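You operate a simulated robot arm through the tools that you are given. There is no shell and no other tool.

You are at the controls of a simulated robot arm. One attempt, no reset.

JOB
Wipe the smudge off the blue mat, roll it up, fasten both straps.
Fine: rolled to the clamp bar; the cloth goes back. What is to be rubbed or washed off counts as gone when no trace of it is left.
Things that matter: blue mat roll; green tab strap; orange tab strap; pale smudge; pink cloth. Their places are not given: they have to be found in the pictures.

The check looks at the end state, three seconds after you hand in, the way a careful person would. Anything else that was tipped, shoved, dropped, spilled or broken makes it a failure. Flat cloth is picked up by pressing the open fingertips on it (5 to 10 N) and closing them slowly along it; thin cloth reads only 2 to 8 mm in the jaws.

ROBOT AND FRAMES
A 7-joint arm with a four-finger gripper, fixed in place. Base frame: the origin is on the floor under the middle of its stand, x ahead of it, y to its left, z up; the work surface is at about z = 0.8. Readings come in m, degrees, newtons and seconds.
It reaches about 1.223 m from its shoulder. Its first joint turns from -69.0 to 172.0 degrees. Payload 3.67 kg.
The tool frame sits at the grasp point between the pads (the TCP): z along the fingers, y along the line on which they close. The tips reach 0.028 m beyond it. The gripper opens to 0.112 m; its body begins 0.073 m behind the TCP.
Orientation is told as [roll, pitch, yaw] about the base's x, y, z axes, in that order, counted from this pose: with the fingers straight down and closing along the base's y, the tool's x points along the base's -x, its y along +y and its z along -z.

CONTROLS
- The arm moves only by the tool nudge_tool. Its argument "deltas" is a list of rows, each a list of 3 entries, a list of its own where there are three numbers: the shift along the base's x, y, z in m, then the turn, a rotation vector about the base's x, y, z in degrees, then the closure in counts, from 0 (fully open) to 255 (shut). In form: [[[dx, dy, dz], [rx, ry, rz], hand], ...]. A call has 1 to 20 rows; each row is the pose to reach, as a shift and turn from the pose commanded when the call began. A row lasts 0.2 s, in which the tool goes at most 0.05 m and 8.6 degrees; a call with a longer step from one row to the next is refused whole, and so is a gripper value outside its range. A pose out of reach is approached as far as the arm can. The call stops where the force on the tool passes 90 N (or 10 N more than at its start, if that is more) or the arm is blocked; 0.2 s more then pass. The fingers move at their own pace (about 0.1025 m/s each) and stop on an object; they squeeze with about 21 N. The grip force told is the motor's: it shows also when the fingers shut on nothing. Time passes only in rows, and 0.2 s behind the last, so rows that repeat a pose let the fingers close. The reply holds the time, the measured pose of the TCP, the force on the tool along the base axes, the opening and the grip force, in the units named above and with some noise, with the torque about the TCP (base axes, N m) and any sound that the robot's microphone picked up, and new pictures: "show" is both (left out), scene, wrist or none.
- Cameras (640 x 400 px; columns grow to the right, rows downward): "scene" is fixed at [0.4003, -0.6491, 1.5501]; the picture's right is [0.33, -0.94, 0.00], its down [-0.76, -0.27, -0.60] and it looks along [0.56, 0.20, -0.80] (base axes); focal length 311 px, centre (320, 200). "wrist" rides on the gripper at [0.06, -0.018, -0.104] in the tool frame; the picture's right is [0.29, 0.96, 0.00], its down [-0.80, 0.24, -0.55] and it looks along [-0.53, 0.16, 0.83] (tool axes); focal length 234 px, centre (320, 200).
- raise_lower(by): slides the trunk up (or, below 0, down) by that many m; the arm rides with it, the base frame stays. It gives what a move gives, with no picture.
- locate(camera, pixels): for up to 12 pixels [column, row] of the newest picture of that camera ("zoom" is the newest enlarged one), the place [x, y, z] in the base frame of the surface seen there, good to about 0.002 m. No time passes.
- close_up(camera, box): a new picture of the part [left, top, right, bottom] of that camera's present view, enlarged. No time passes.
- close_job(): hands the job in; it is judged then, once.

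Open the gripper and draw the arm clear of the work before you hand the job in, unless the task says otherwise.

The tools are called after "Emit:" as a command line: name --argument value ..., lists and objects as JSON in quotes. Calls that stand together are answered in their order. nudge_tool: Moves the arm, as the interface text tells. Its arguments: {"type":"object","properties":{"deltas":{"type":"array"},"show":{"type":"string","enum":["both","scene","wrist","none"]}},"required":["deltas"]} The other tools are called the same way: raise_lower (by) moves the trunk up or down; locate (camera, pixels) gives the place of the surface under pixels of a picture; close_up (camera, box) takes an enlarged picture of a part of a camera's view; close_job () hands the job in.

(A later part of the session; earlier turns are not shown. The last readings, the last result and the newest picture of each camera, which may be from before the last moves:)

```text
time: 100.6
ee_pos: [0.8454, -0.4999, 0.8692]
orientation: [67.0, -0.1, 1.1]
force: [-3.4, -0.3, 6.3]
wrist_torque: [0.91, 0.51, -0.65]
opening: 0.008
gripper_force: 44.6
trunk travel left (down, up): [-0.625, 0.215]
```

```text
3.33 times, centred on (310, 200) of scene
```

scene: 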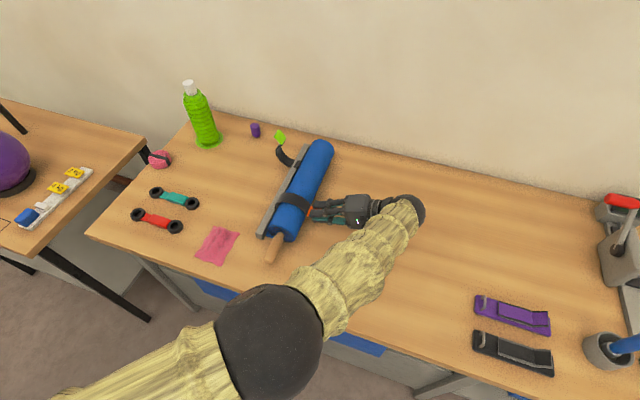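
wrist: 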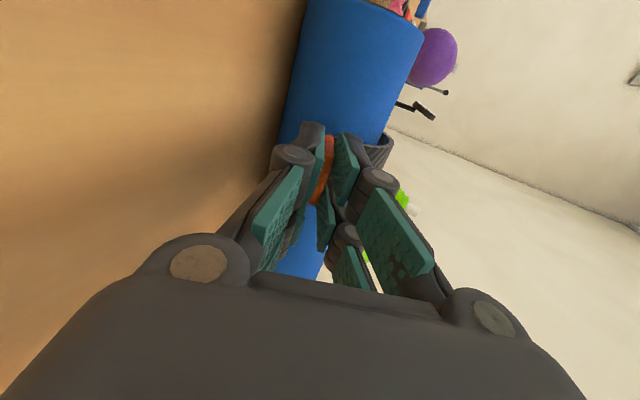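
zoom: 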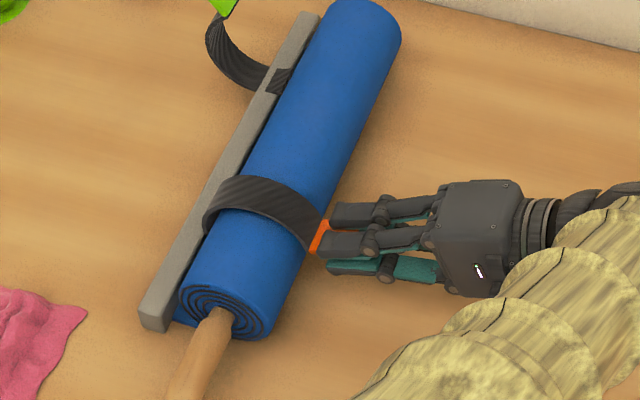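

The strap now hoops over the roll in the scene view. I'll measure the strap surface versus the roll surface to see how much gap remains.

Emit:
locate --camera "zoom" --pixels '[[235, 200], [260, 195], [285, 205], [305, 220], [315, 235], [322, 232], [215, 205], [300, 180], [270, 260], [290, 280], [322, 245], [310, 250]]'

Emit:
close_up --camera "scene" --box '[285, 185, 345, 235]'

```text
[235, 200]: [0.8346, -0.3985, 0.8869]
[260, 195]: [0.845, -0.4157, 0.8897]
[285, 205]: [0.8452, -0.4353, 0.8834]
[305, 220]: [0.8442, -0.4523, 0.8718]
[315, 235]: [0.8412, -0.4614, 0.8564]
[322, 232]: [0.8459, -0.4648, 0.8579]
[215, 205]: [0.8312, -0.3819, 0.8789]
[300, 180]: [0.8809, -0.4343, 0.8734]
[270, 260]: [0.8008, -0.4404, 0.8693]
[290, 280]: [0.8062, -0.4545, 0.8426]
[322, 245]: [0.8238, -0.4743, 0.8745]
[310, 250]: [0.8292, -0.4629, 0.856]
```

```text
8.00 times, centred on (315, 210) of scene
```

zoom: 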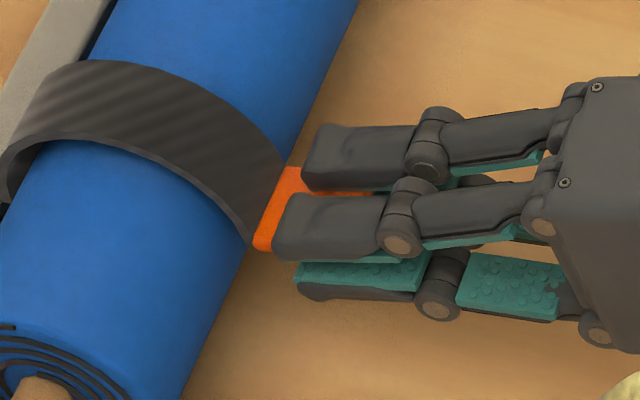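

The strap lies concentric with the roll at radius ≈51 mm versus the roll's 40 mm, so about 9 mm of gap remains and it must swing ~10° further. I'll check how close the hand's underside is to the table before continuing.

Emit:
locate --camera "zoom" --pixels '[[600, 335], [635, 350], [540, 312], [435, 310], [400, 295], [350, 295], [560, 260], [620, 250]]'

Emit:
close_up --camera "scene" --box '[300, 180, 440, 260]'

Emit:
locate --camera "zoom" --pixels '[[200, 210], [220, 200], [250, 205], [300, 180], [330, 170], [380, 130], [260, 150], [180, 215]]'

```text
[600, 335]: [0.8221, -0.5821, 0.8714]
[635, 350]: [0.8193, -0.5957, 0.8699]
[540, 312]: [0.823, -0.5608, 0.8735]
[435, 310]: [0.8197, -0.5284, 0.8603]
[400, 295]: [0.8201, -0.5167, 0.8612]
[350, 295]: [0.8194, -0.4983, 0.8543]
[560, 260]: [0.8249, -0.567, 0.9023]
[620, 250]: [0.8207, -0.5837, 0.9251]
```

```text
4.57 times, centred on (370, 220) of scene
```

zoom: 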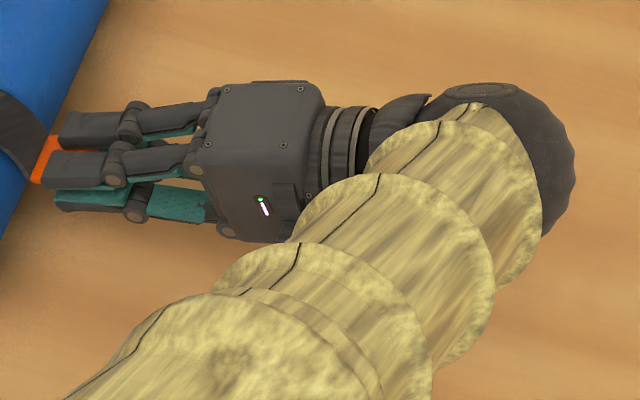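

```text
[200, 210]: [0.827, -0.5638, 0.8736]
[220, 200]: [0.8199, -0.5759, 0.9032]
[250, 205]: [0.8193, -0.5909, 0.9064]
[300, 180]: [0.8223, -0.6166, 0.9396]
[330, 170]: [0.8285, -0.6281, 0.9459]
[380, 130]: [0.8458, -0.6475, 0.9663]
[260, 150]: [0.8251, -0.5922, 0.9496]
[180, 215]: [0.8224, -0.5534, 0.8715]
```

The palm's underside is at z≈0.87, leaving enough room for about 10° more. I'll continue 5° and check force.

Emit:
nudge_tool --deltas '[[[0, -0.0014, -0.0059], [2.5, 0, 0], 255], [[0, -0.0027, -0.0118], [5, 0, 0], 255], [[0, -0.0027, -0.0118], [5, 0, 0], 255], [[0, -0.0027, -0.0118], [5, 0, 0], 255]]' --show "none"

```text
time: 101.6
ee_pos: [0.8452, -0.5025, 0.8584]
orientation: [72.1, -0.2, 1.3]
force: [9.9, -4.1, 23.4]
wrist_torque: [1.1, 0.78, -0.2]
opening: 0.008
gripper_force: 45.3
trunk travel left (down, up): [-0.625, 0.215]
```

Upward resistance rose to 23 N, so the strap is meeting the roll or a detent. I'll press a little further and listen for a sound.

Emit:
nudge_tool --deltas '[[[-0.0005, -0.0005, -0.003], [1.2, 0, 0], 255], [[-0.0008, -0.001, -0.006], [2.5, 0, 0], 255], [[-0.0008, -0.001, -0.006], [2.5, 0, 0], 255], [[-0.0008, -0.001, -0.006], [2.5, 0, 0], 255]]' --show "both"

Emit:
close_up --camera "scene" --box '[270, 175, 350, 245]'

```text
time: 102.6
ee_pos: [0.8454, -0.5019, 0.8558]
orientation: [74.6, -0.5, 1.1]
force: [23.4, -11.9, 54.5]
wrist_torque: [1.24, 1.08, -0.54]
opening: 0.008
gripper_force: 44.7
trunk travel left (down, up): [-0.625, 0.215]
```

scene: 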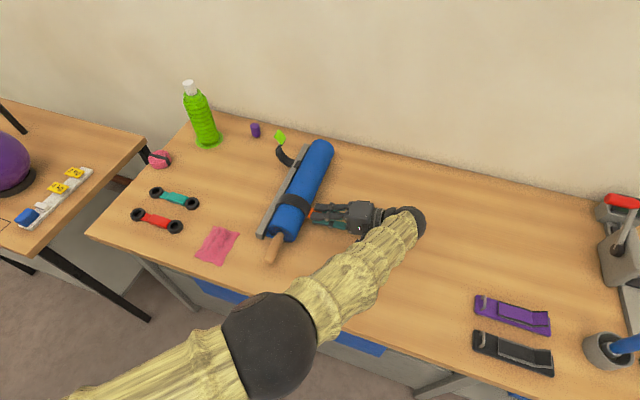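
wrist: 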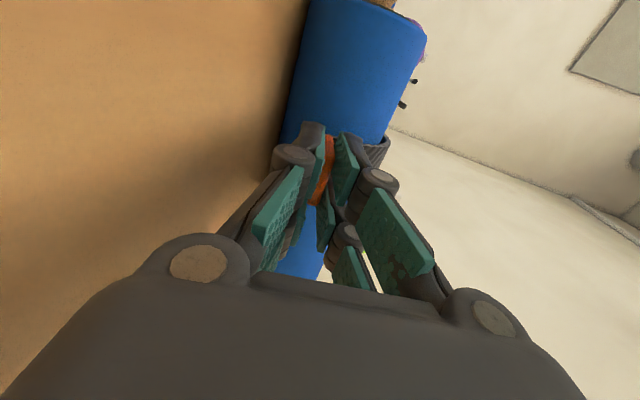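

```text
5.71 times, centred on (310, 210) of scene
```

zoom: 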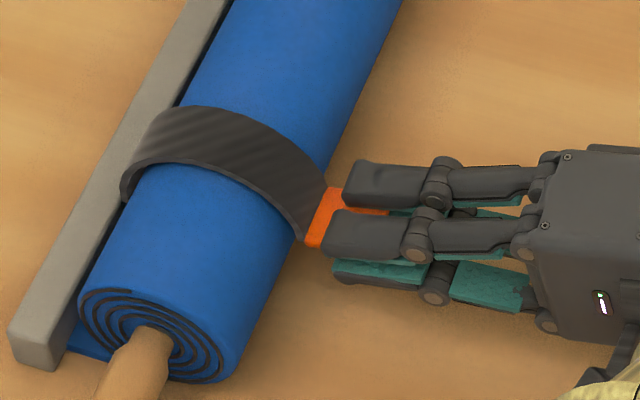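

Resistance is now 54 N with little further motion; the strap is fully down on its stop. I'll ease the pressure slightly, then open the jaws slowly and see if it stays.

Emit:
nudge_tool --deltas '[[[0.001, 0, 0.003], [-1, 0, 0], 255], [[0.001, 0, 0.003], [-1, 0, 0], 255], [[0.001, 0, 0.003], [-1, 0, 0], 235], [[0.001, 0, 0.003], [-1, 0, 0], 225], [[0.001, 0, 0.003], [-1, 0, 0], 215], [[0.001, 0, 0.003], [-1, 0, 0], 205], [[0.001, 0, 0.003], [-1, 0, 0], 195], [[0.001, 0, 0.003], [-1, 0, 0], 195]]' --show "both"

Emit:
close_up --camera "scene" --box '[270, 175, 350, 245]'

```text
time: 104.4
ee_pos: [0.8465, -0.5043, 0.8515]
orientation: [73.4, -0.1, 1.3]
force: [-1.7, -1.2, 0.6]
wrist_torque: [-0.01, 0.02, -0.02]
opening: 0.0262
gripper_force: 0.1
trunk travel left (down, up): [-0.625, 0.215]
```

scene: 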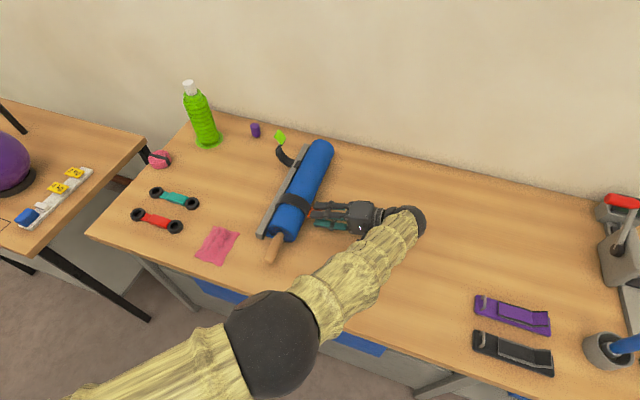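
wrist: 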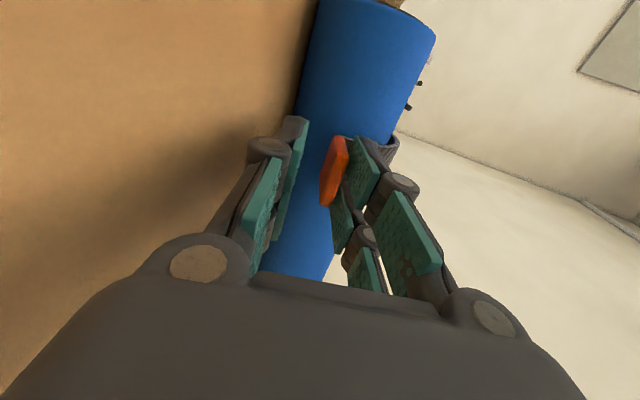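

```text
5.71 times, centred on (310, 210) of scene
```

zoom: 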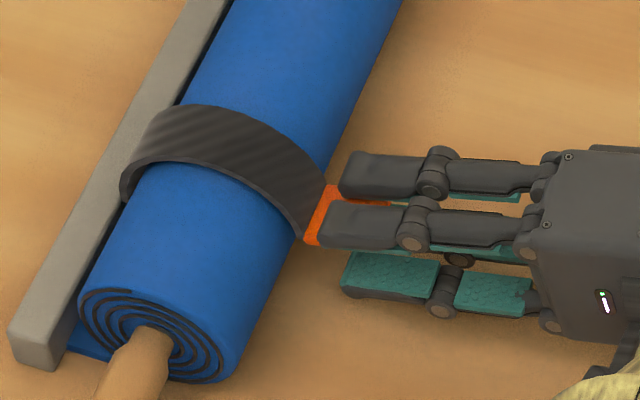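

The jaws are open 26 mm with nearly zero force, so the tab isn't springing back hard. I'll back straight out along the finger axis and look.

Emit:
nudge_tool --deltas '[[[0, -0.015, 0.0045], [0, 0, 0], 190], [[0, -0.03, 0.009], [0, 0, 0], 190], [[0, -0.045, 0.0135], [0, 0, 0], 190], [[0, -0.06, 0.018], [0, 0, 0], 190], [[0, -0.06, 0.018], [0, 0, 0], 190]]' --show "both"

Emit:
close_up --camera "scene" --box '[270, 175, 350, 245]'

```text
time: 105.6
ee_pos: [0.8464, -0.5615, 0.8679]
orientation: [73.6, -0.2, 1.2]
force: [-0.1, 0.2, 0.0]
wrist_torque: [-0.01, 0.06, 0.01]
opening: 0.0286
gripper_force: 0.1
trunk travel left (down, up): [-0.625, 0.215]
```

scene: 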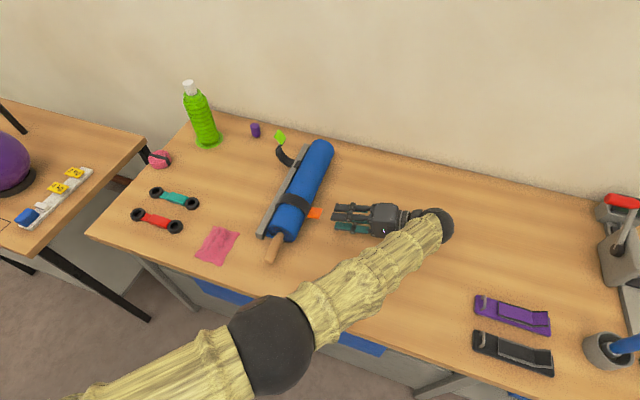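
wrist: 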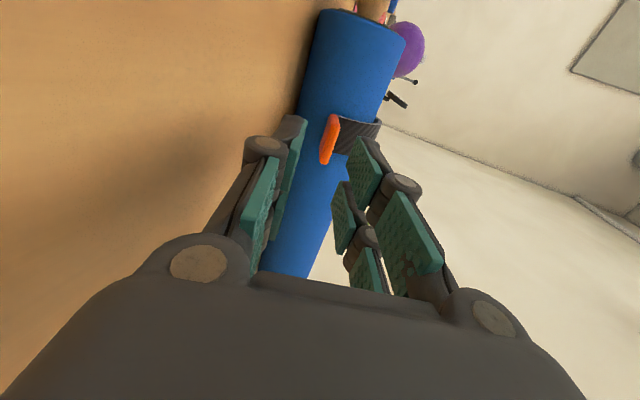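

```text
5.71 times, centred on (310, 210) of scene
```

zoom: 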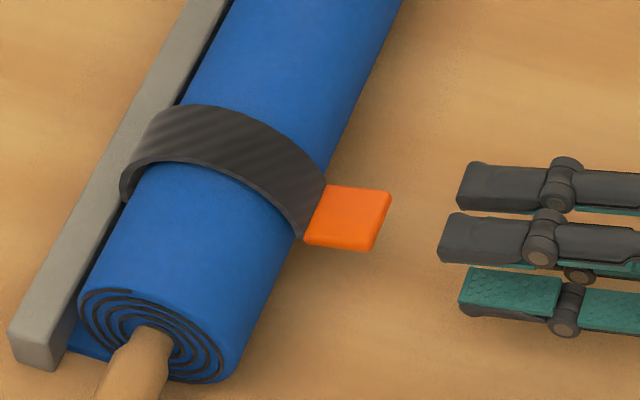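

The orange strap stays closed over the roll with its tab sticking out. I'll measure the strap's remaining gap to the roll.

Emit:
locate --camera "zoom" --pixels '[[150, 150], [175, 130], [210, 125], [240, 140], [270, 160], [295, 190], [310, 205], [340, 220], [375, 200], [330, 200], [360, 240], [200, 210]]'

Emit:
close_up --camera "scene" --box '[280, 190, 330, 230]'

```text
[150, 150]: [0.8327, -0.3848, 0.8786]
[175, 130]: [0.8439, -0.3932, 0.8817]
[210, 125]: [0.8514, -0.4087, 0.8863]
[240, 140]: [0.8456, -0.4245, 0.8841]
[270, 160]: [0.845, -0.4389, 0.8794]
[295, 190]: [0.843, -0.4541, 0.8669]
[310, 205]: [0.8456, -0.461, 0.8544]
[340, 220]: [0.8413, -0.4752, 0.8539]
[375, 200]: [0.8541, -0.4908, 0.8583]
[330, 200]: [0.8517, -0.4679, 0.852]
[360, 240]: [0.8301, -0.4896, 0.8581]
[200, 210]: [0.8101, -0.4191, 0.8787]
```

```text
10.00 times, centred on (305, 210) of scene
```

zoom: 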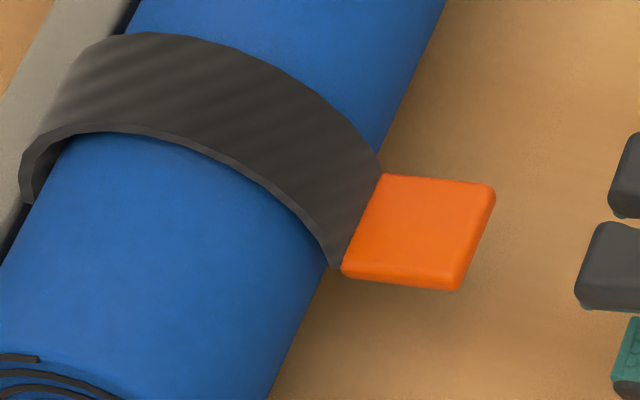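

I'd like to know whether the strap has actually latched. First a close look from the wrist camera at the strap end and roll.

Emit:
close_up --camera "wrist" --box '[290, 80, 410, 190]'

Emit:
locate --camera "zoom" --pixels '[[220, 200], [190, 260], [205, 240], [260, 200], [300, 210], [340, 190], [380, 200], [150, 180], [240, 140], [320, 160]]'

```text
3.64 times, centred on (350, 135) of wrist
```

zoom: 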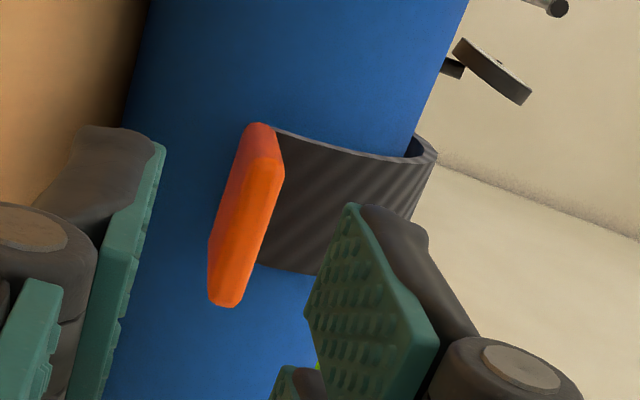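

```text
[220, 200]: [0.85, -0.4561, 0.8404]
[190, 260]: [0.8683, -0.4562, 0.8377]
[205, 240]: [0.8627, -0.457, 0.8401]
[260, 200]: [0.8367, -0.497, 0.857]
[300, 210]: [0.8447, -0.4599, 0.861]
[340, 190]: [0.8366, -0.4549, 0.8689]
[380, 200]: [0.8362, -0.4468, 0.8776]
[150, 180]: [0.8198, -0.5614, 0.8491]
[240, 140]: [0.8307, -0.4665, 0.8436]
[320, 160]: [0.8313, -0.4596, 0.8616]
```

The strap still shows a small gap, so I want to test gently whether it has latched. I'll re-enter around the tab with open jaws, then lift the lower finger lightly against it.

Emit:
nudge_tool --deltas '[[[0, 0.001, 0.004], [0, 0, 0], 185], [[0, 0.016, -0.0005], [0, 0, 0], 185], [[0, 0.03, -0.0045], [0, 0, 0], 185], [[0, 0.044, -0.0087], [0, 0, 0], 185], [[0, 0.044, -0.0087], [0, 0, 0], 185]]' --show "wrist"

Emit:
close_up --camera "wrist" --box '[240, 80, 440, 260]'

Emit:
close_up --camera "scene" --box '[280, 190, 340, 235]'

```text
time: 106.8
ee_pos: [0.8467, -0.5191, 0.861]
orientation: [73.7, 0.0, 1.3]
force: [-0.1, -1.5, 0.2]
wrist_torque: [0.03, 0.0, 0.03]
opening: 0.0306
gripper_force: 0.0
trunk travel left (down, up): [-0.625, 0.215]
```

wrist: 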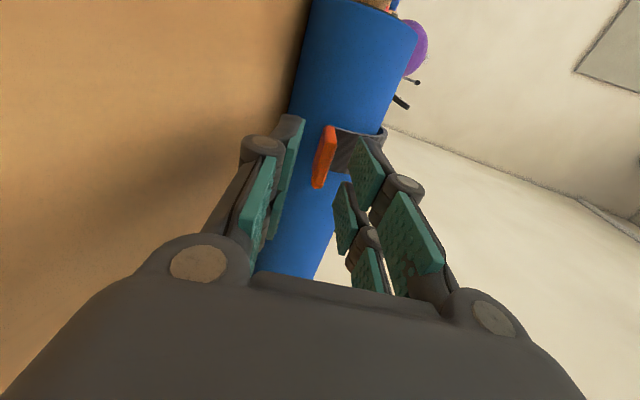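

```text
2.22 times, centred on (340, 170) of wrist
```

zoom: 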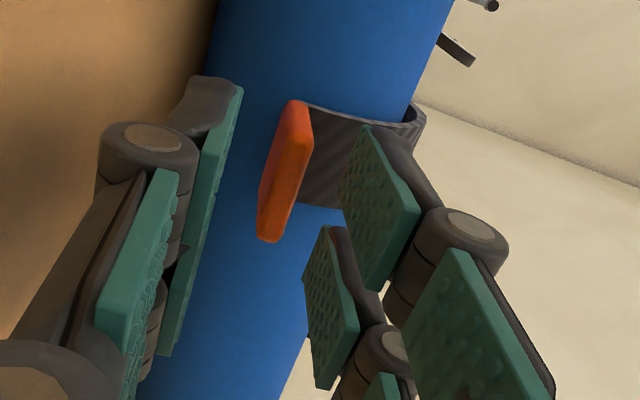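

```text
8.89 times, centred on (310, 212) of scene
```

zoom: 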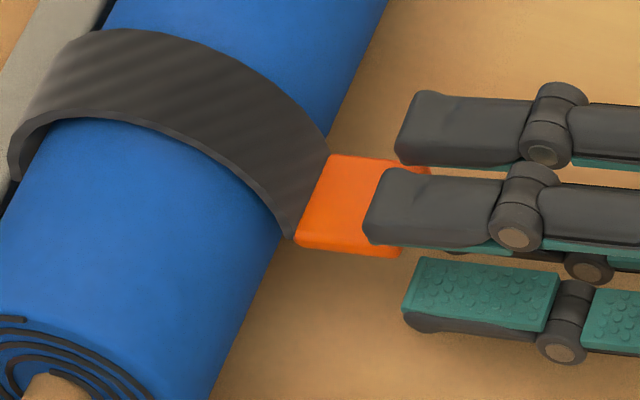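

I'll advance 1 cm more and raise gradually until the lower finger meets the tab, watching the force.

Emit:
nudge_tool --deltas '[[[0, 0.01, -0.003], [0, 0, 0], 185], [[0, 0.0105, 0.001], [0, 0, 0], 185], [[0, 0.0115, 0.005], [0, 0, 0], 185], [[0, 0.012, 0.008], [0, 0, 0], 185], [[0, 0.012, 0.008], [0, 0, 0], 185]]' --show "none"

```text
time: 108.0
ee_pos: [0.8468, -0.5071, 0.8702]
orientation: [73.6, 0.0, 1.4]
force: [-0.1, 0.5, -0.4]
wrist_torque: [0.03, 0.02, 0.03]
opening: 0.0306
gripper_force: 0.0
trunk travel left (down, up): [-0.625, 0.215]
```

No contact yet; the lower pad should be about at the fin. I'll raise another 3 mm.

Emit:
nudge_tool --deltas '[[[0, 0.0005, 0.0015], [0, 0, 0], 185], [[0, 0.001, 0.003], [0, 0, 0], 185], [[0, 0.001, 0.003], [0, 0, 0], 185]]' --show "wrist"

Emit:
close_up --camera "wrist" --box '[240, 80, 440, 260]'

```text
time: 108.8
ee_pos: [0.8473, -0.5067, 0.8723]
orientation: [73.6, 0.0, 1.3]
force: [-0.2, -1.3, -1.5]
wrist_torque: [-0.03, 0.01, 0.03]
opening: 0.0311
gripper_force: 0.1
trunk travel left (down, up): [-0.625, 0.215]
```

wrist: 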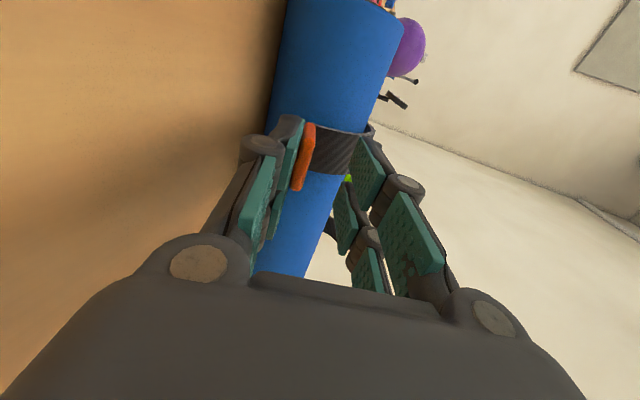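

```text
2.22 times, centred on (340, 170) of wrist
```

zoom: 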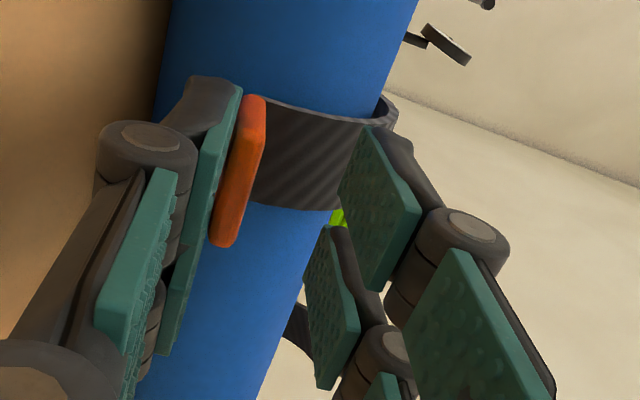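

The lower pad is just touching the fin (opening shifted 0.5 mm). I'll raise 2 mm more to see whether the tab resists or moves.

Emit:
nudge_tool --deltas '[[[0, 0.0003, 0.001], [0, 0, 0], 185], [[0, 0.0006, 0.002], [0, 0, 0], 185], [[0, 0.0006, 0.002], [0, 0, 0], 185]]' --show "none"

```text
time: 109.6
ee_pos: [0.8466, -0.5058, 0.8743]
orientation: [73.7, 0.0, 1.3]
force: [0.8, -1.5, -1.2]
wrist_torque: [-0.03, 0.03, -0.03]
opening: 0.0318
gripper_force: 0.4
trunk travel left (down, up): [-0.625, 0.215]
```

Only ~2 N so far with slight finger compliance. I'll raise 3 mm more and look at whether the tab moved.

Emit:
nudge_tool --deltas '[[[0, 0.0004, 0.0015], [0, 0, 0], 185], [[0, 0.0008, 0.003], [0, 0, 0], 185], [[0, 0.0008, 0.003], [0, 0, 0], 185]]' --show "wrist"

Emit:
close_up --camera "scene" --box '[280, 190, 340, 235]'

Emit:
locate --camera "zoom" --pixels '[[150, 60], [200, 80], [250, 120], [290, 180], [320, 200], [340, 230], [350, 180]]'

```text
time: 110.4
ee_pos: [0.8464, -0.5052, 0.8764]
orientation: [73.6, -0.2, 1.4]
force: [1.1, -1.9, -0.7]
wrist_torque: [-0.06, 0.06, -0.01]
opening: 0.0314
gripper_force: 0.6
trunk travel left (down, up): [-0.625, 0.215]
```

wrist: 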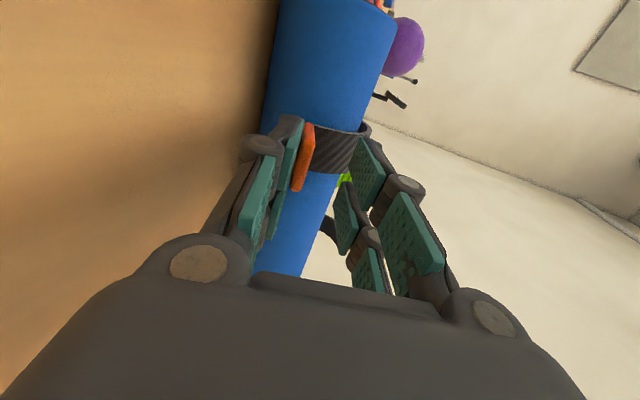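

```text
8.89 times, centred on (310, 212) of scene
```

zoom: 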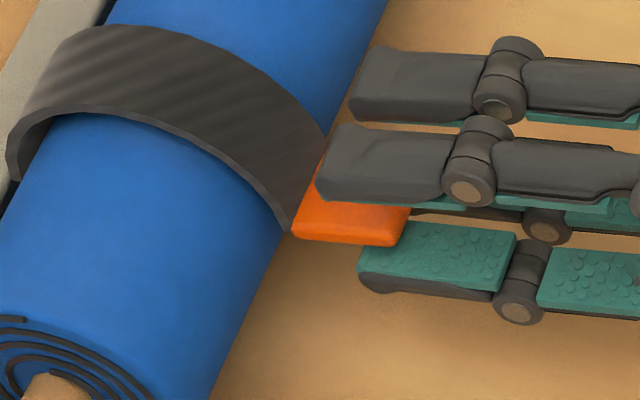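

```text
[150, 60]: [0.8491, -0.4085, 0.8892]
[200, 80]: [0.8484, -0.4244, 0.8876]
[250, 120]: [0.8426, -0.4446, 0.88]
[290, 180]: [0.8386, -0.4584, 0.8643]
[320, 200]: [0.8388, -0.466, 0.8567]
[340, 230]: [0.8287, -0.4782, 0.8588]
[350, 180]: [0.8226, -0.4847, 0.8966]
```

The tab lifts with only ~2 N, so it is not latched yet. The roll may not be seated tightly enough, or it needs a firmer press. Let me inspect the gap between the roll and the clamp bar.

Emit:
close_up --camera "scene" --box '[255, 195, 315, 255]'

Emit:
locate --camera "zoom" --pixels '[[95, 260], [120, 262], [150, 268], [165, 272], [140, 230], [170, 150], [195, 140], [250, 90], [110, 330], [150, 300], [175, 300], [210, 290]]'

Emit:
close_up --camera "scene" --box '[285, 140, 345, 190]'

```text
6.67 times, centred on (285, 225) of scene
```

zoom: 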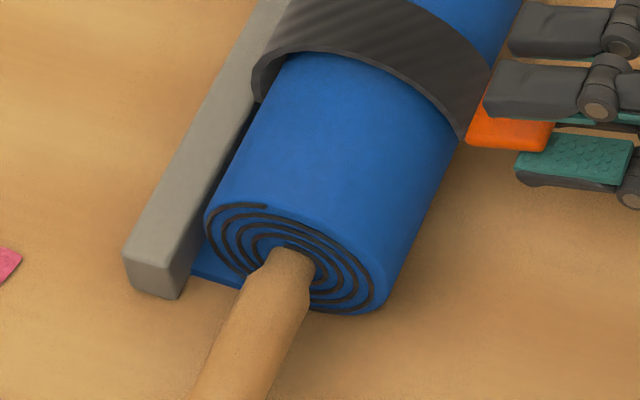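

```text
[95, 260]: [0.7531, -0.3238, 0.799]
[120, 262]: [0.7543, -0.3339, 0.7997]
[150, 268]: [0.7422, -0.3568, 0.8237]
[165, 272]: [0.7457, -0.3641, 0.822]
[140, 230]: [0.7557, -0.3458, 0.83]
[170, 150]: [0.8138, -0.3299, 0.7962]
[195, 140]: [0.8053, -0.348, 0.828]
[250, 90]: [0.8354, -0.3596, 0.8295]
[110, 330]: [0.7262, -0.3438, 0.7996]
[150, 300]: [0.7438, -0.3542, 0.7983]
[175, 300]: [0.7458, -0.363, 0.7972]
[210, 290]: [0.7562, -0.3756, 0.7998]
```

```text
8.00 times, centred on (315, 165) of scene
```

zoom: 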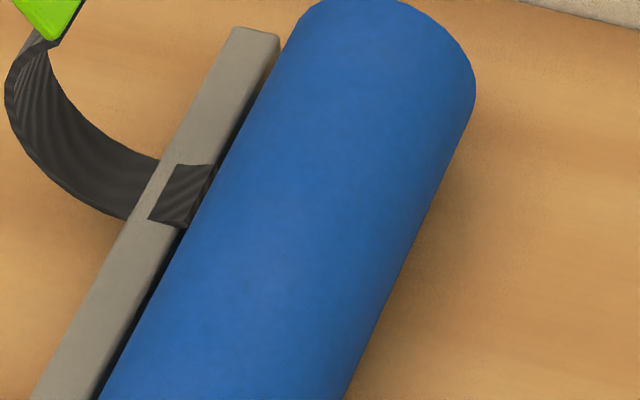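

There's a few-mm gap, but the roll hit its stop earlier with 22 N. I'll regrip the fin and press it down harder and longer, listening for a click. First centre the jaws on the fin and close.

Emit:
nudge_tool --deltas '[[[0, -0.001, -0.004], [0, 0, 0], 185], [[0, -0.002, -0.009], [0, 0, 0], 185], [[0, -0.002, -0.011], [0, 0, 0], 200], [[0, -0.002, -0.011], [0, 0, 0], 220], [[0, -0.002, -0.011], [0, 0, 0], 240], [[0, -0.002, -0.011], [0, 0, 0], 255], [[0, -0.002, -0.011], [0, 0, 0], 255]]' --show "wrist"

Emit:
close_up --camera "scene" --box '[280, 190, 340, 235]'

```text
time: 112.0
ee_pos: [0.8478, -0.5084, 0.8648]
orientation: [73.5, 0.0, 1.4]
force: [-1.1, 2.4, -3.5]
wrist_torque: [-0.35, 0.71, -0.3]
opening: 0.0078
gripper_force: 44.5
trunk travel left (down, up): [-0.625, 0.215]
```

wrist: 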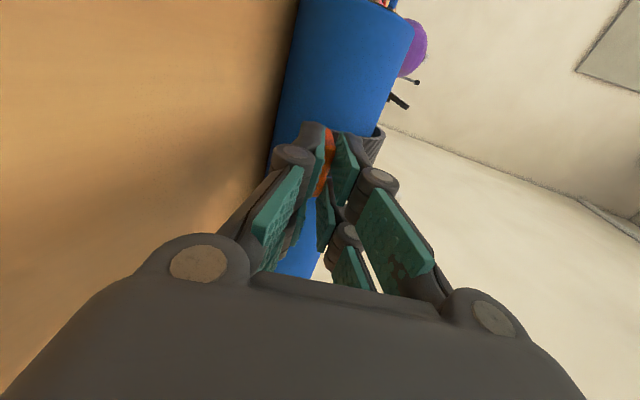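

```text
8.89 times, centred on (310, 212) of scene
```

zoom: 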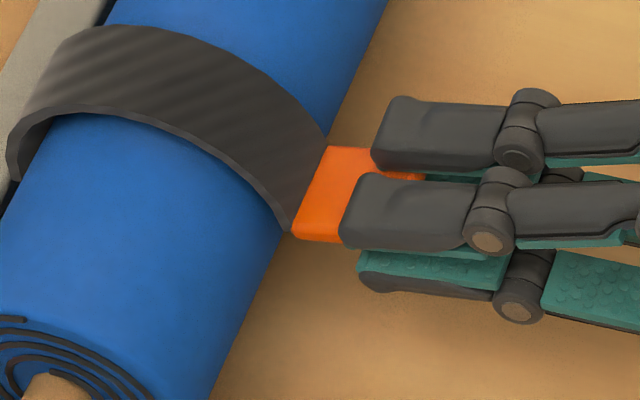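

The fin is gripped at its outer end. I'll swing it down in small steps beyond the previous stop and hold the pressure for over a second.

Emit:
nudge_tool --deltas '[[[0, -0.001, -0.005], [2, 0, 0], 255], [[0, -0.0018, -0.01], [4, 0, 0], 255], [[0, -0.0025, -0.0151], [6, 0, 0], 255], [[0, -0.0025, -0.0151], [6, 0, 0], 255], [[0, -0.0025, -0.0151], [6, 0, 0], 255], [[0, -0.0025, -0.0151], [6, 0, 0], 255]]' --show "none"

```text
time: 113.4
ee_pos: [0.8469, -0.5096, 0.8558]
orientation: [79.7, -0.5, 1.1]
force: [23.3, -23.7, 42.3]
wrist_torque: [0.23, 1.03, -0.58]
opening: 0.0081
gripper_force: 45.0
trunk travel left (down, up): [-0.625, 0.215]
```

Same stop (42 N). I'll press a few mm harder, staying below 90 N, and hold about 2 seconds.

Emit:
nudge_tool --deltas '[[[-0.001, 0.001, -0.002], [0, 0, 0], 255], [[-0.001, 0.001, -0.004], [0, 0, 0], 255], [[-0.001, 0.001, -0.004], [0, 0, 0], 255], [[-0.001, 0.001, -0.004], [0, 0, 0], 255], [[-0.001, 0.001, -0.004], [0, 0, 0], 255], [[-0.001, 0.001, -0.004], [0, 0, 0], 255], [[-0.001, 0.001, -0.004], [0, 0, 0], 255], [[-0.001, 0.001, -0.004], [0, 0, 0], 255], [[-0.001, 0.001, -0.004], [0, 0, 0], 255]]' --show "both"

Emit:
close_up --camera "scene" --box '[265, 180, 335, 245]'

```text
time: 115.4
ee_pos: [0.847, -0.5093, 0.8547]
orientation: [79.7, -0.8, 1.1]
force: [26.4, -36.4, 62.5]
wrist_torque: [0.66, 1.33, -0.6]
opening: 0.0083
gripper_force: 44.8
trunk travel left (down, up): [-0.625, 0.215]
```

scene: 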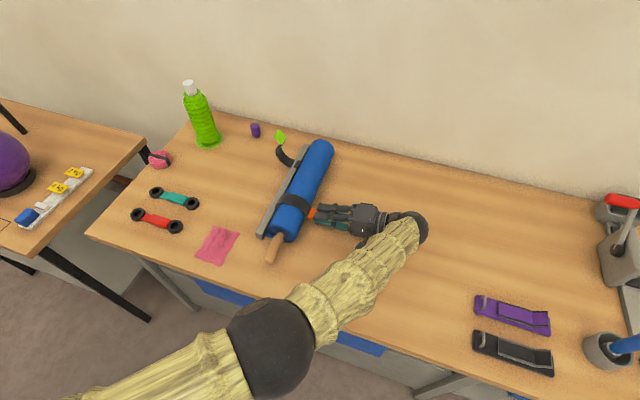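
wrist: 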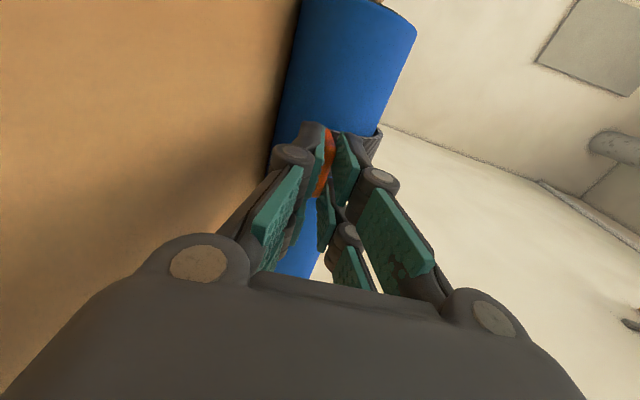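

```text
6.15 times, centred on (300, 212) of scene
```

zoom: 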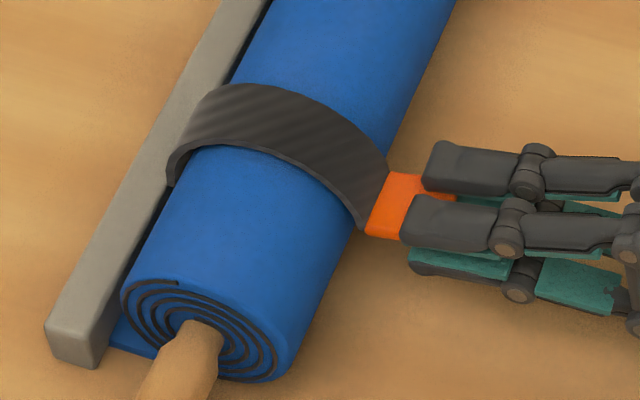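

No sound, and the strap is at its stop. I'll ease off, open the jaws and repeat the gentle lift test to see if it now holds.

Emit:
nudge_tool --deltas '[[[0.001, 0, 0.004], [-2, 0, 0], 255], [[0.001, 0, 0.007], [-4, 0, 0], 255], [[0.001, 0, 0.007], [-4, 0, 0], 240], [[0.001, 0, 0.007], [-4, 0, 0], 225], [[0.001, 0, 0.007], [-4, 0, 0], 210], [[0.001, 0, 0.007], [-4, 0, 0], 195], [[0.001, 0, 0.007], [-4, 0, 0], 185], [[0.001, 0, 0.007], [-4, 0, 0], 185]]' --show "wrist"

Emit:
close_up --camera "wrist" --box '[240, 80, 440, 260]'

Emit:
close_up --camera "scene" --box '[280, 190, 340, 235]'

Emit:
locate --camera "zoom" --pixels '[[150, 60], [200, 80], [250, 120], [290, 180], [320, 200], [320, 230], [100, 80]]'

```text
time: 117.2
ee_pos: [0.8467, -0.509, 0.8527]
orientation: [75.5, 0.0, 1.2]
force: [-0.2, -0.7, -0.9]
wrist_torque: [-0.04, 0.01, -0.02]
opening: 0.0309
gripper_force: 0.1
trunk travel left (down, up): [-0.625, 0.215]
```

wrist: 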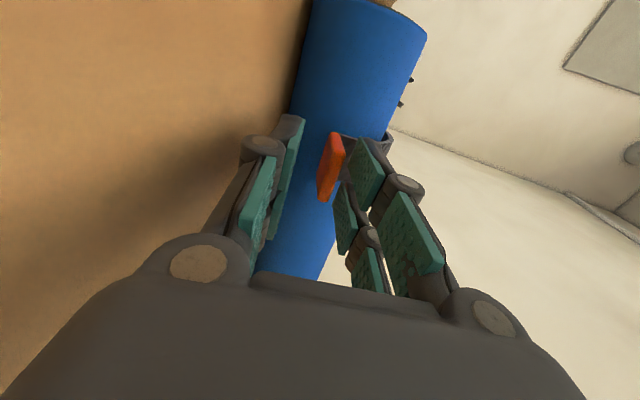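

```text
2.22 times, centred on (340, 170) of wrist
```

zoom: 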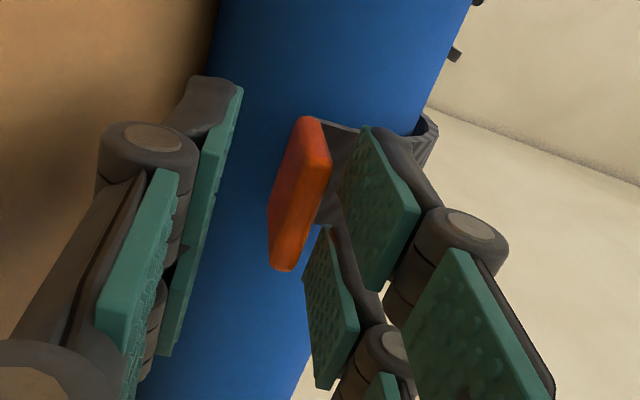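

```text
8.89 times, centred on (310, 212) of scene
```

zoom: 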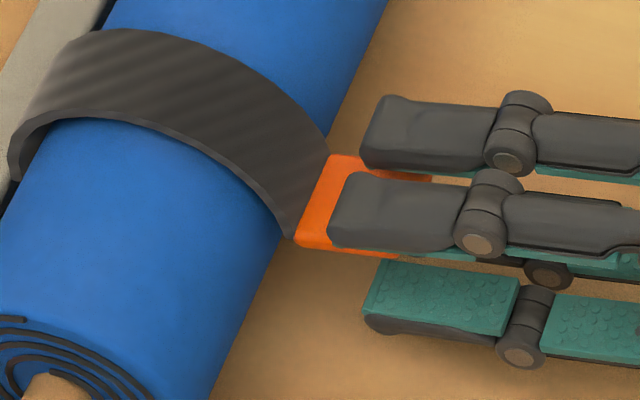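

```text
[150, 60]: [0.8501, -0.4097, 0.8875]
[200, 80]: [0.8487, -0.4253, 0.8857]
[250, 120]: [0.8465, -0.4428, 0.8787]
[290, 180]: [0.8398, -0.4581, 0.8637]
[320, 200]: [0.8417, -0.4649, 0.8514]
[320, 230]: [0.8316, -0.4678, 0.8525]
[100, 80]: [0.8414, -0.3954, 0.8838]
```

Now the lift test: raise until the lower pad meets the fin, then a few mm more.

Emit:
nudge_tool --deltas '[[[0, 0.001, 0.005], [0, 0, 0], 185], [[0, 0.002, 0.01], [0, 0, 0], 185], [[0, 0.0035, 0.015], [0, 0, 0], 185], [[0, 0.0038, 0.0165], [0, 0, 0], 185], [[0, 0.0038, 0.0165], [0, 0, 0], 185]]' --show "none"

Emit:
nudge_tool --deltas '[[[0, 0.0004, 0.0015], [0, 0, 0], 185], [[0, 0.0004, 0.0015], [0, 0, 0], 185]]' --show "none"

Emit:
nudge_tool --deltas '[[[0, 0.0004, 0.0015], [0, 0, 0], 185], [[0, 0.0004, 0.0015], [0, 0, 0], 185]]' --show "none"

Emit:
nudge_tool --deltas '[[[0, 0.0004, 0.0015], [0, 0, 0], 185], [[0, 0.0004, 0.0015], [0, 0, 0], 185]]' --show "wrist"

Emit:
close_up --camera "scene" --box '[280, 190, 340, 235]'

Emit:
locate --camera "zoom" --pixels '[[150, 60], [200, 80], [250, 120], [290, 180], [320, 230], [100, 80]]'

```text
time: 118.4
ee_pos: [0.8471, -0.5061, 0.8712]
orientation: [75.7, -0.1, 1.3]
force: [0.1, 0.5, -1.6]
wrist_torque: [0.0, 0.01, 0.0]
opening: 0.0311
gripper_force: 0.4
trunk travel left (down, up): [-0.625, 0.215]
```

```text
time: 119.0
ee_pos: [0.8461, -0.5032, 0.8719]
orientation: [75.6, -0.2, 1.3]
force: [0.6, -0.4, -0.9]
wrist_torque: [-0.06, -0.02, -0.06]
opening: 0.0317
gripper_force: 0.5
trunk travel left (down, up): [-0.625, 0.215]
```

```text
time: 119.6
ee_pos: [0.8463, -0.5028, 0.8741]
orientation: [75.6, -0.1, 1.3]
force: [-1.2, -0.8, -1.8]
wrist_torque: [-0.04, 0.03, -0.01]
opening: 0.0319
gripper_force: 0.5
trunk travel left (down, up): [-0.625, 0.215]
```

```text
time: 120.2
ee_pos: [0.8471, -0.5044, 0.8758]
orientation: [75.6, -0.1, 1.3]
force: [-1.0, 0.4, -0.9]
wrist_torque: [-0.01, 0.01, 0.02]
opening: 0.0315
gripper_force: 0.7
trunk travel left (down, up): [-0.625, 0.215]
```

wrist: 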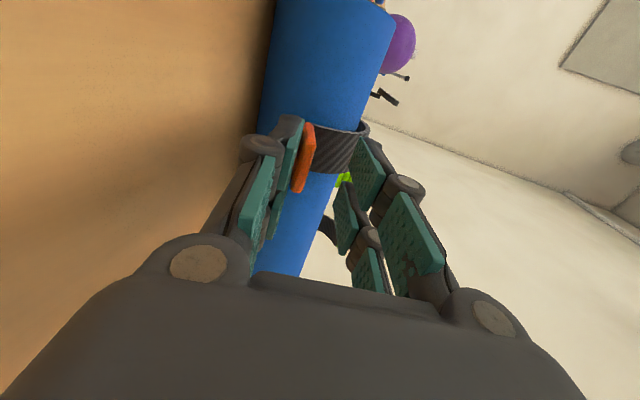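

```text
8.89 times, centred on (310, 212) of scene
```

zoom: 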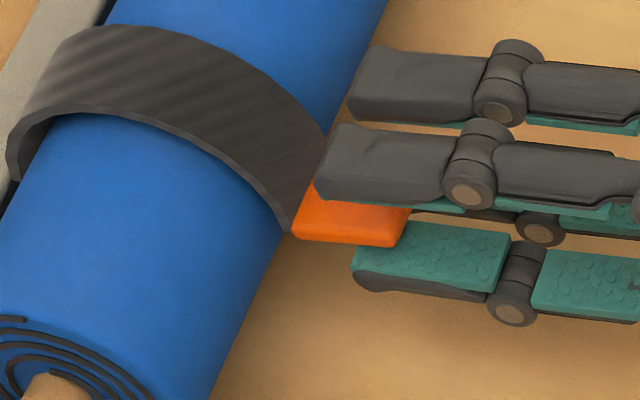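

```text
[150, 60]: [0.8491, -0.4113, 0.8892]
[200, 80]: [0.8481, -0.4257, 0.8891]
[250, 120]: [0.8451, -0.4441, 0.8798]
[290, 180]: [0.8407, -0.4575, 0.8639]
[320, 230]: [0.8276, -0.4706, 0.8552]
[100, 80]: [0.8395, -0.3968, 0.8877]
```

The strap lifts freely again with about 1–2 N, so there is no positive latch so far. Let me fit the roll position precisely again and check whether the roll has crept away from the bar since I pushed it.

Emit:
close_up --camera "scene" --box '[260, 200, 320, 250]'

Emit:
locate --camera "zoom" --pixels '[[180, 170], [210, 180], [240, 190], [270, 200], [300, 210], [330, 222], [350, 232], [365, 242], [150, 165], [200, 300], [140, 320], [250, 330]]'

```text
8.00 times, centred on (290, 225) of scene
```

zoom: 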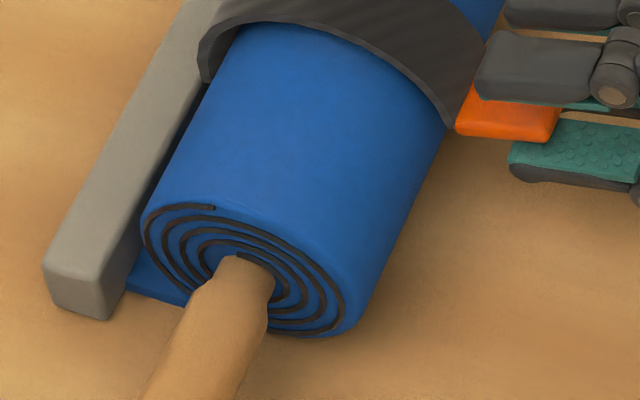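

```text
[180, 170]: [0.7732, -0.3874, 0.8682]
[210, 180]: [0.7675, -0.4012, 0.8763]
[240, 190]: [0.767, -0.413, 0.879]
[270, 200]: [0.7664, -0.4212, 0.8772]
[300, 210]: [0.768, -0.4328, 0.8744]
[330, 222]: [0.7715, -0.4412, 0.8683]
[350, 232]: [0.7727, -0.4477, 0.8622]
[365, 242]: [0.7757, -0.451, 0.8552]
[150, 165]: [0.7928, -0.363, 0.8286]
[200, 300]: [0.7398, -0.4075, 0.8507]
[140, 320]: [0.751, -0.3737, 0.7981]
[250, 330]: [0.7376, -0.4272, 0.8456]
```

The roll (r≈39 mm, axis at y≈-0.414) is still about 1 cm short of the bar face (y≈-0.364). It might not be fully seated, so I'll back out of the tab and push the roll body itself firmly toward the bar.

Emit:
nudge_tool --deltas '[[[0, -0.0015, -0.008], [0, 0, 0], 185], [[0, -0.0165, -0.004], [0, 0, 0], 185], [[0, -0.036, 0.001], [0, 0, 0], 185], [[0, -0.06, 0.007], [0, 0, 0], 185], [[0, -0.085, 0.02], [0, 0, 0], 185], [[0, -0.1, 0.05], [0, 0, 0], 185], [[0, -0.1, 0.09], [-7, 0, 0], 200], [[0, -0.1, 0.12], [-15, 0, 0], 220], [[0, -0.1, 0.14], [-23, 0, 0], 240], [[0, -0.1, 0.15], [-31, 0, 0], 255], [[0, -0.1, 0.15], [-39, 0, 0], 255], [[0, -0.1, 0.15], [-47, 0, 0], 255], [[0, -0.1, 0.15], [-55, 0, 0], 255], [[0, -0.1, 0.15], [-63, 0, 0], 255], [[0, -0.1, 0.15], [-71, 0, 0], 255], [[0, -0.1, 0.15], [-75.5, 0, 0], 255]]' --show "both"

Emit:
close_up --camera "scene" --box '[250, 130, 350, 250]'

```text
time: 123.6
ee_pos: [0.8477, -0.6027, 1.026]
orientation: [-0.1, 1.2, 0.4]
force: [1.1, 0.1, 0.7]
wrist_torque: [0.01, 0.01, 0.0]
opening: 0.0
gripper_force: 20.7
trunk travel left (down, up): [-0.625, 0.215]
```

scene: 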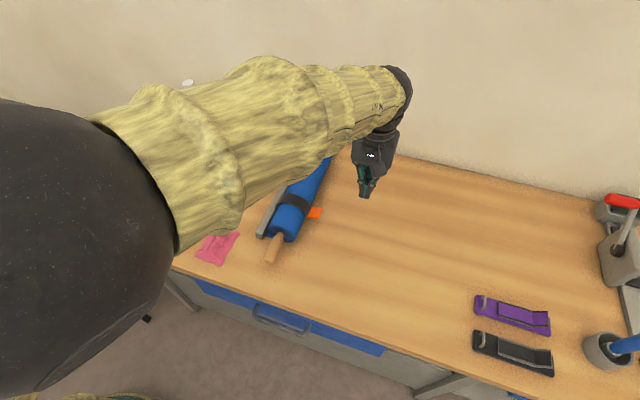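
wrist: 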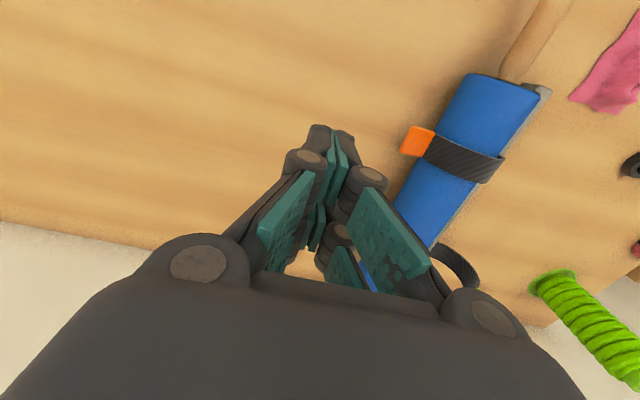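

```text
3.33 times, centred on (300, 190) of scene
```

zoom: 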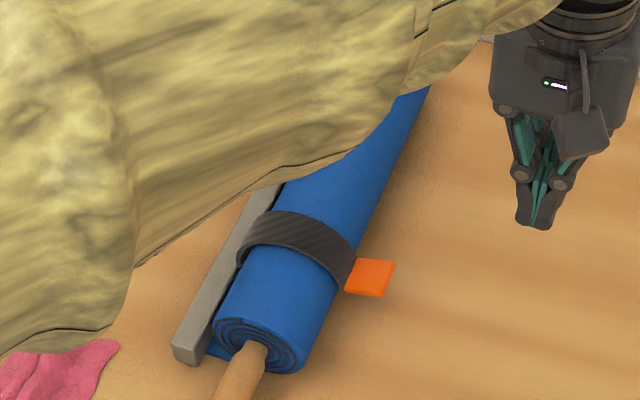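

The wrist camera has a good overhead view now. I'll zoom in on the strap and roll there.

Emit:
close_up --camera "wrist" --box '[380, 60, 560, 200]'

Emit:
locate --camera "zoom" --pixels '[[120, 210], [150, 180], [90, 240], [200, 240], [260, 255], [330, 280], [380, 300], [220, 180], [300, 210], [380, 230], [420, 235], [190, 310]]'

```text
2.86 times, centred on (470, 130) of wrist
```

zoom: 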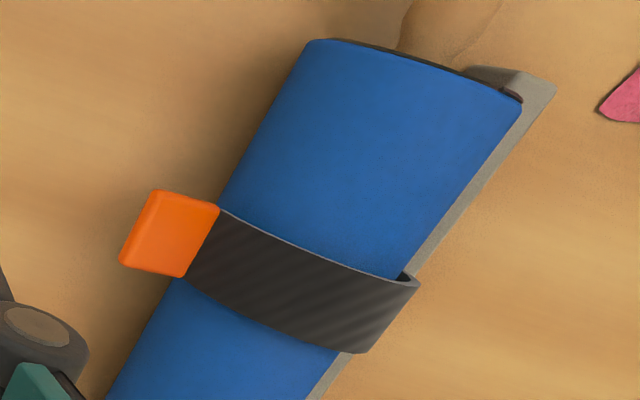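

```text
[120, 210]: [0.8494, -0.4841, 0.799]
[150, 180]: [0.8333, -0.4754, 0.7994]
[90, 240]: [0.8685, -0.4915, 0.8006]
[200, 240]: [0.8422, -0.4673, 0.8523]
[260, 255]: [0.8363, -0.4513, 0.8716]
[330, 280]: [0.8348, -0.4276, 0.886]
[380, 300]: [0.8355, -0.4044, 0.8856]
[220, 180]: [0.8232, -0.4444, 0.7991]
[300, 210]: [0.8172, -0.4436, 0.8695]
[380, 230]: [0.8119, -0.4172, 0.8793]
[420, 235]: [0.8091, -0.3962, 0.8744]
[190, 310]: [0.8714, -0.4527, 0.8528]
```

The strap remains seated. Now I'll bring the closed fingers down behind the roll at x≈0.925 (between the straps) and push it toward the bar.

Emit:
nudge_tool --deltas '[[[0.03, 0.01, -0.03], [0, 0, 0], 255], [[0.06, 0.02, -0.065], [0, 0, 0], 255], [[0.077, 0.04, -0.1], [0, 0, 0], 255], [[0.077, 0.06, -0.14], [0, 0, 0], 255], [[0.077, 0.07, -0.171], [0, 0, 0], 255], [[0.077, 0.09, -0.171], [0, 0, 0], 255], [[0.077, 0.105, -0.171], [0, 0, 0], 255], [[0.077, 0.118, -0.171], [0, 0, 0], 255], [[0.077, 0.118, -0.171], [0, 0, 0], 255]]' --show "both"

```text
time: 125.6
ee_pos: [0.9219, -0.4854, 0.8535]
orientation: [0.1, 1.1, 0.3]
force: [0.3, 0.0, 0.0]
wrist_torque: [-0.02, 0.02, 0.01]
opening: 0.0
gripper_force: 20.9
trunk travel left (down, up): [-0.625, 0.215]
```

scene: 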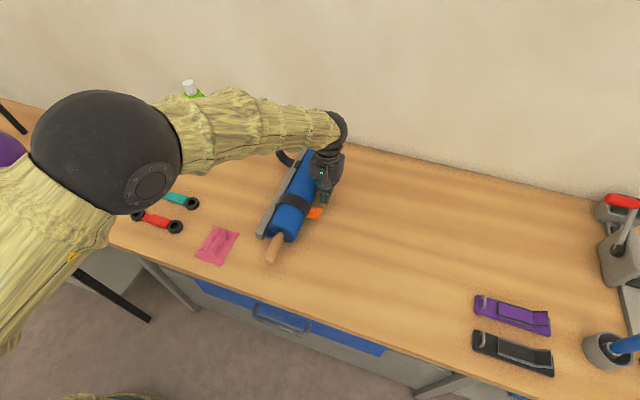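
wrist: 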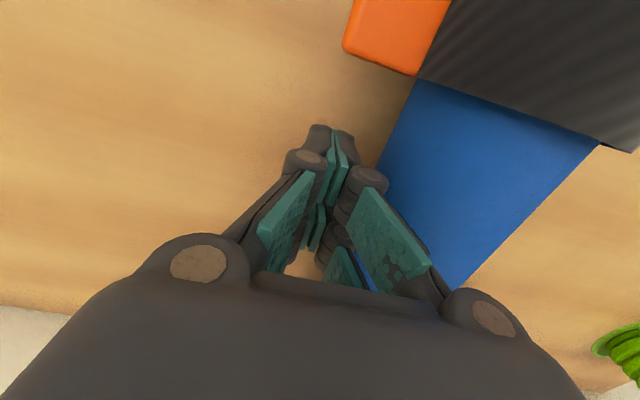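

In place behind the roll. I'll advance in small steps until contact, then push to around 30 N.

Emit:
nudge_tool --deltas '[[[0, 0.005, 0], [0, 0, 0], 255], [[0, 0.01, 0], [0, 0, 0], 255], [[0, 0.014, 0], [0, 0, 0], 255], [[0, 0.014, 0], [0, 0, 0], 255]]' --show "none"

Emit:
nudge_tool --deltas '[[[0, 0.003, 0], [0, 0, 0], 255], [[0, 0.006, 0], [0, 0, 0], 255], [[0, 0.006, 0], [0, 0, 0], 255]]' --show "none"

```text
time: 126.6
ee_pos: [0.9237, -0.4721, 0.8539]
orientation: [0.0, 1.2, 0.4]
force: [-0.3, 0.1, -0.1]
wrist_torque: [0.01, 0.02, 0.01]
opening: 0.0
gripper_force: 20.7
trunk travel left (down, up): [-0.625, 0.215]
```

```text
time: 127.4
ee_pos: [0.9242, -0.4664, 0.8547]
orientation: [0.0, 1.2, 0.4]
force: [0.4, 0.6, -0.1]
wrist_torque: [-0.02, -0.02, 0.01]
opening: 0.0001
gripper_force: 21.2
trunk travel left (down, up): [-0.625, 0.215]
```

Emit:
nudge_tool --deltas '[[[0, 0.003, 0], [0, 0, 0], 255], [[0, 0.006, 0], [0, 0, 0], 255], [[0, 0.006, 0], [0, 0, 0], 255]]' --show "none"

Emit:
nudge_tool --deltas '[[[0, 0.002, 0], [0, 0, 0], 255], [[0, 0.004, 0], [0, 0, 0], 255], [[0, 0.004, 0], [0, 0, 0], 255]]' --show "none"

```text
time: 128.2
ee_pos: [0.9238, -0.4643, 0.8551]
orientation: [0.0, 1.1, 0.4]
force: [2.0, -35.6, 7.8]
wrist_torque: [-0.04, -0.09, -0.31]
opening: 0.0002
gripper_force: 21.5
trunk travel left (down, up): [-0.625, 0.215]
```

```text
time: 129.0
ee_pos: [0.9238, -0.4642, 0.8548]
orientation: [0.6, 1.1, 0.4]
force: [3.0, -44.2, 15.0]
wrist_torque: [0.01, -0.05, -0.37]
opening: 0.0
gripper_force: 21.4
trunk travel left (down, up): [-0.625, 0.215]
```

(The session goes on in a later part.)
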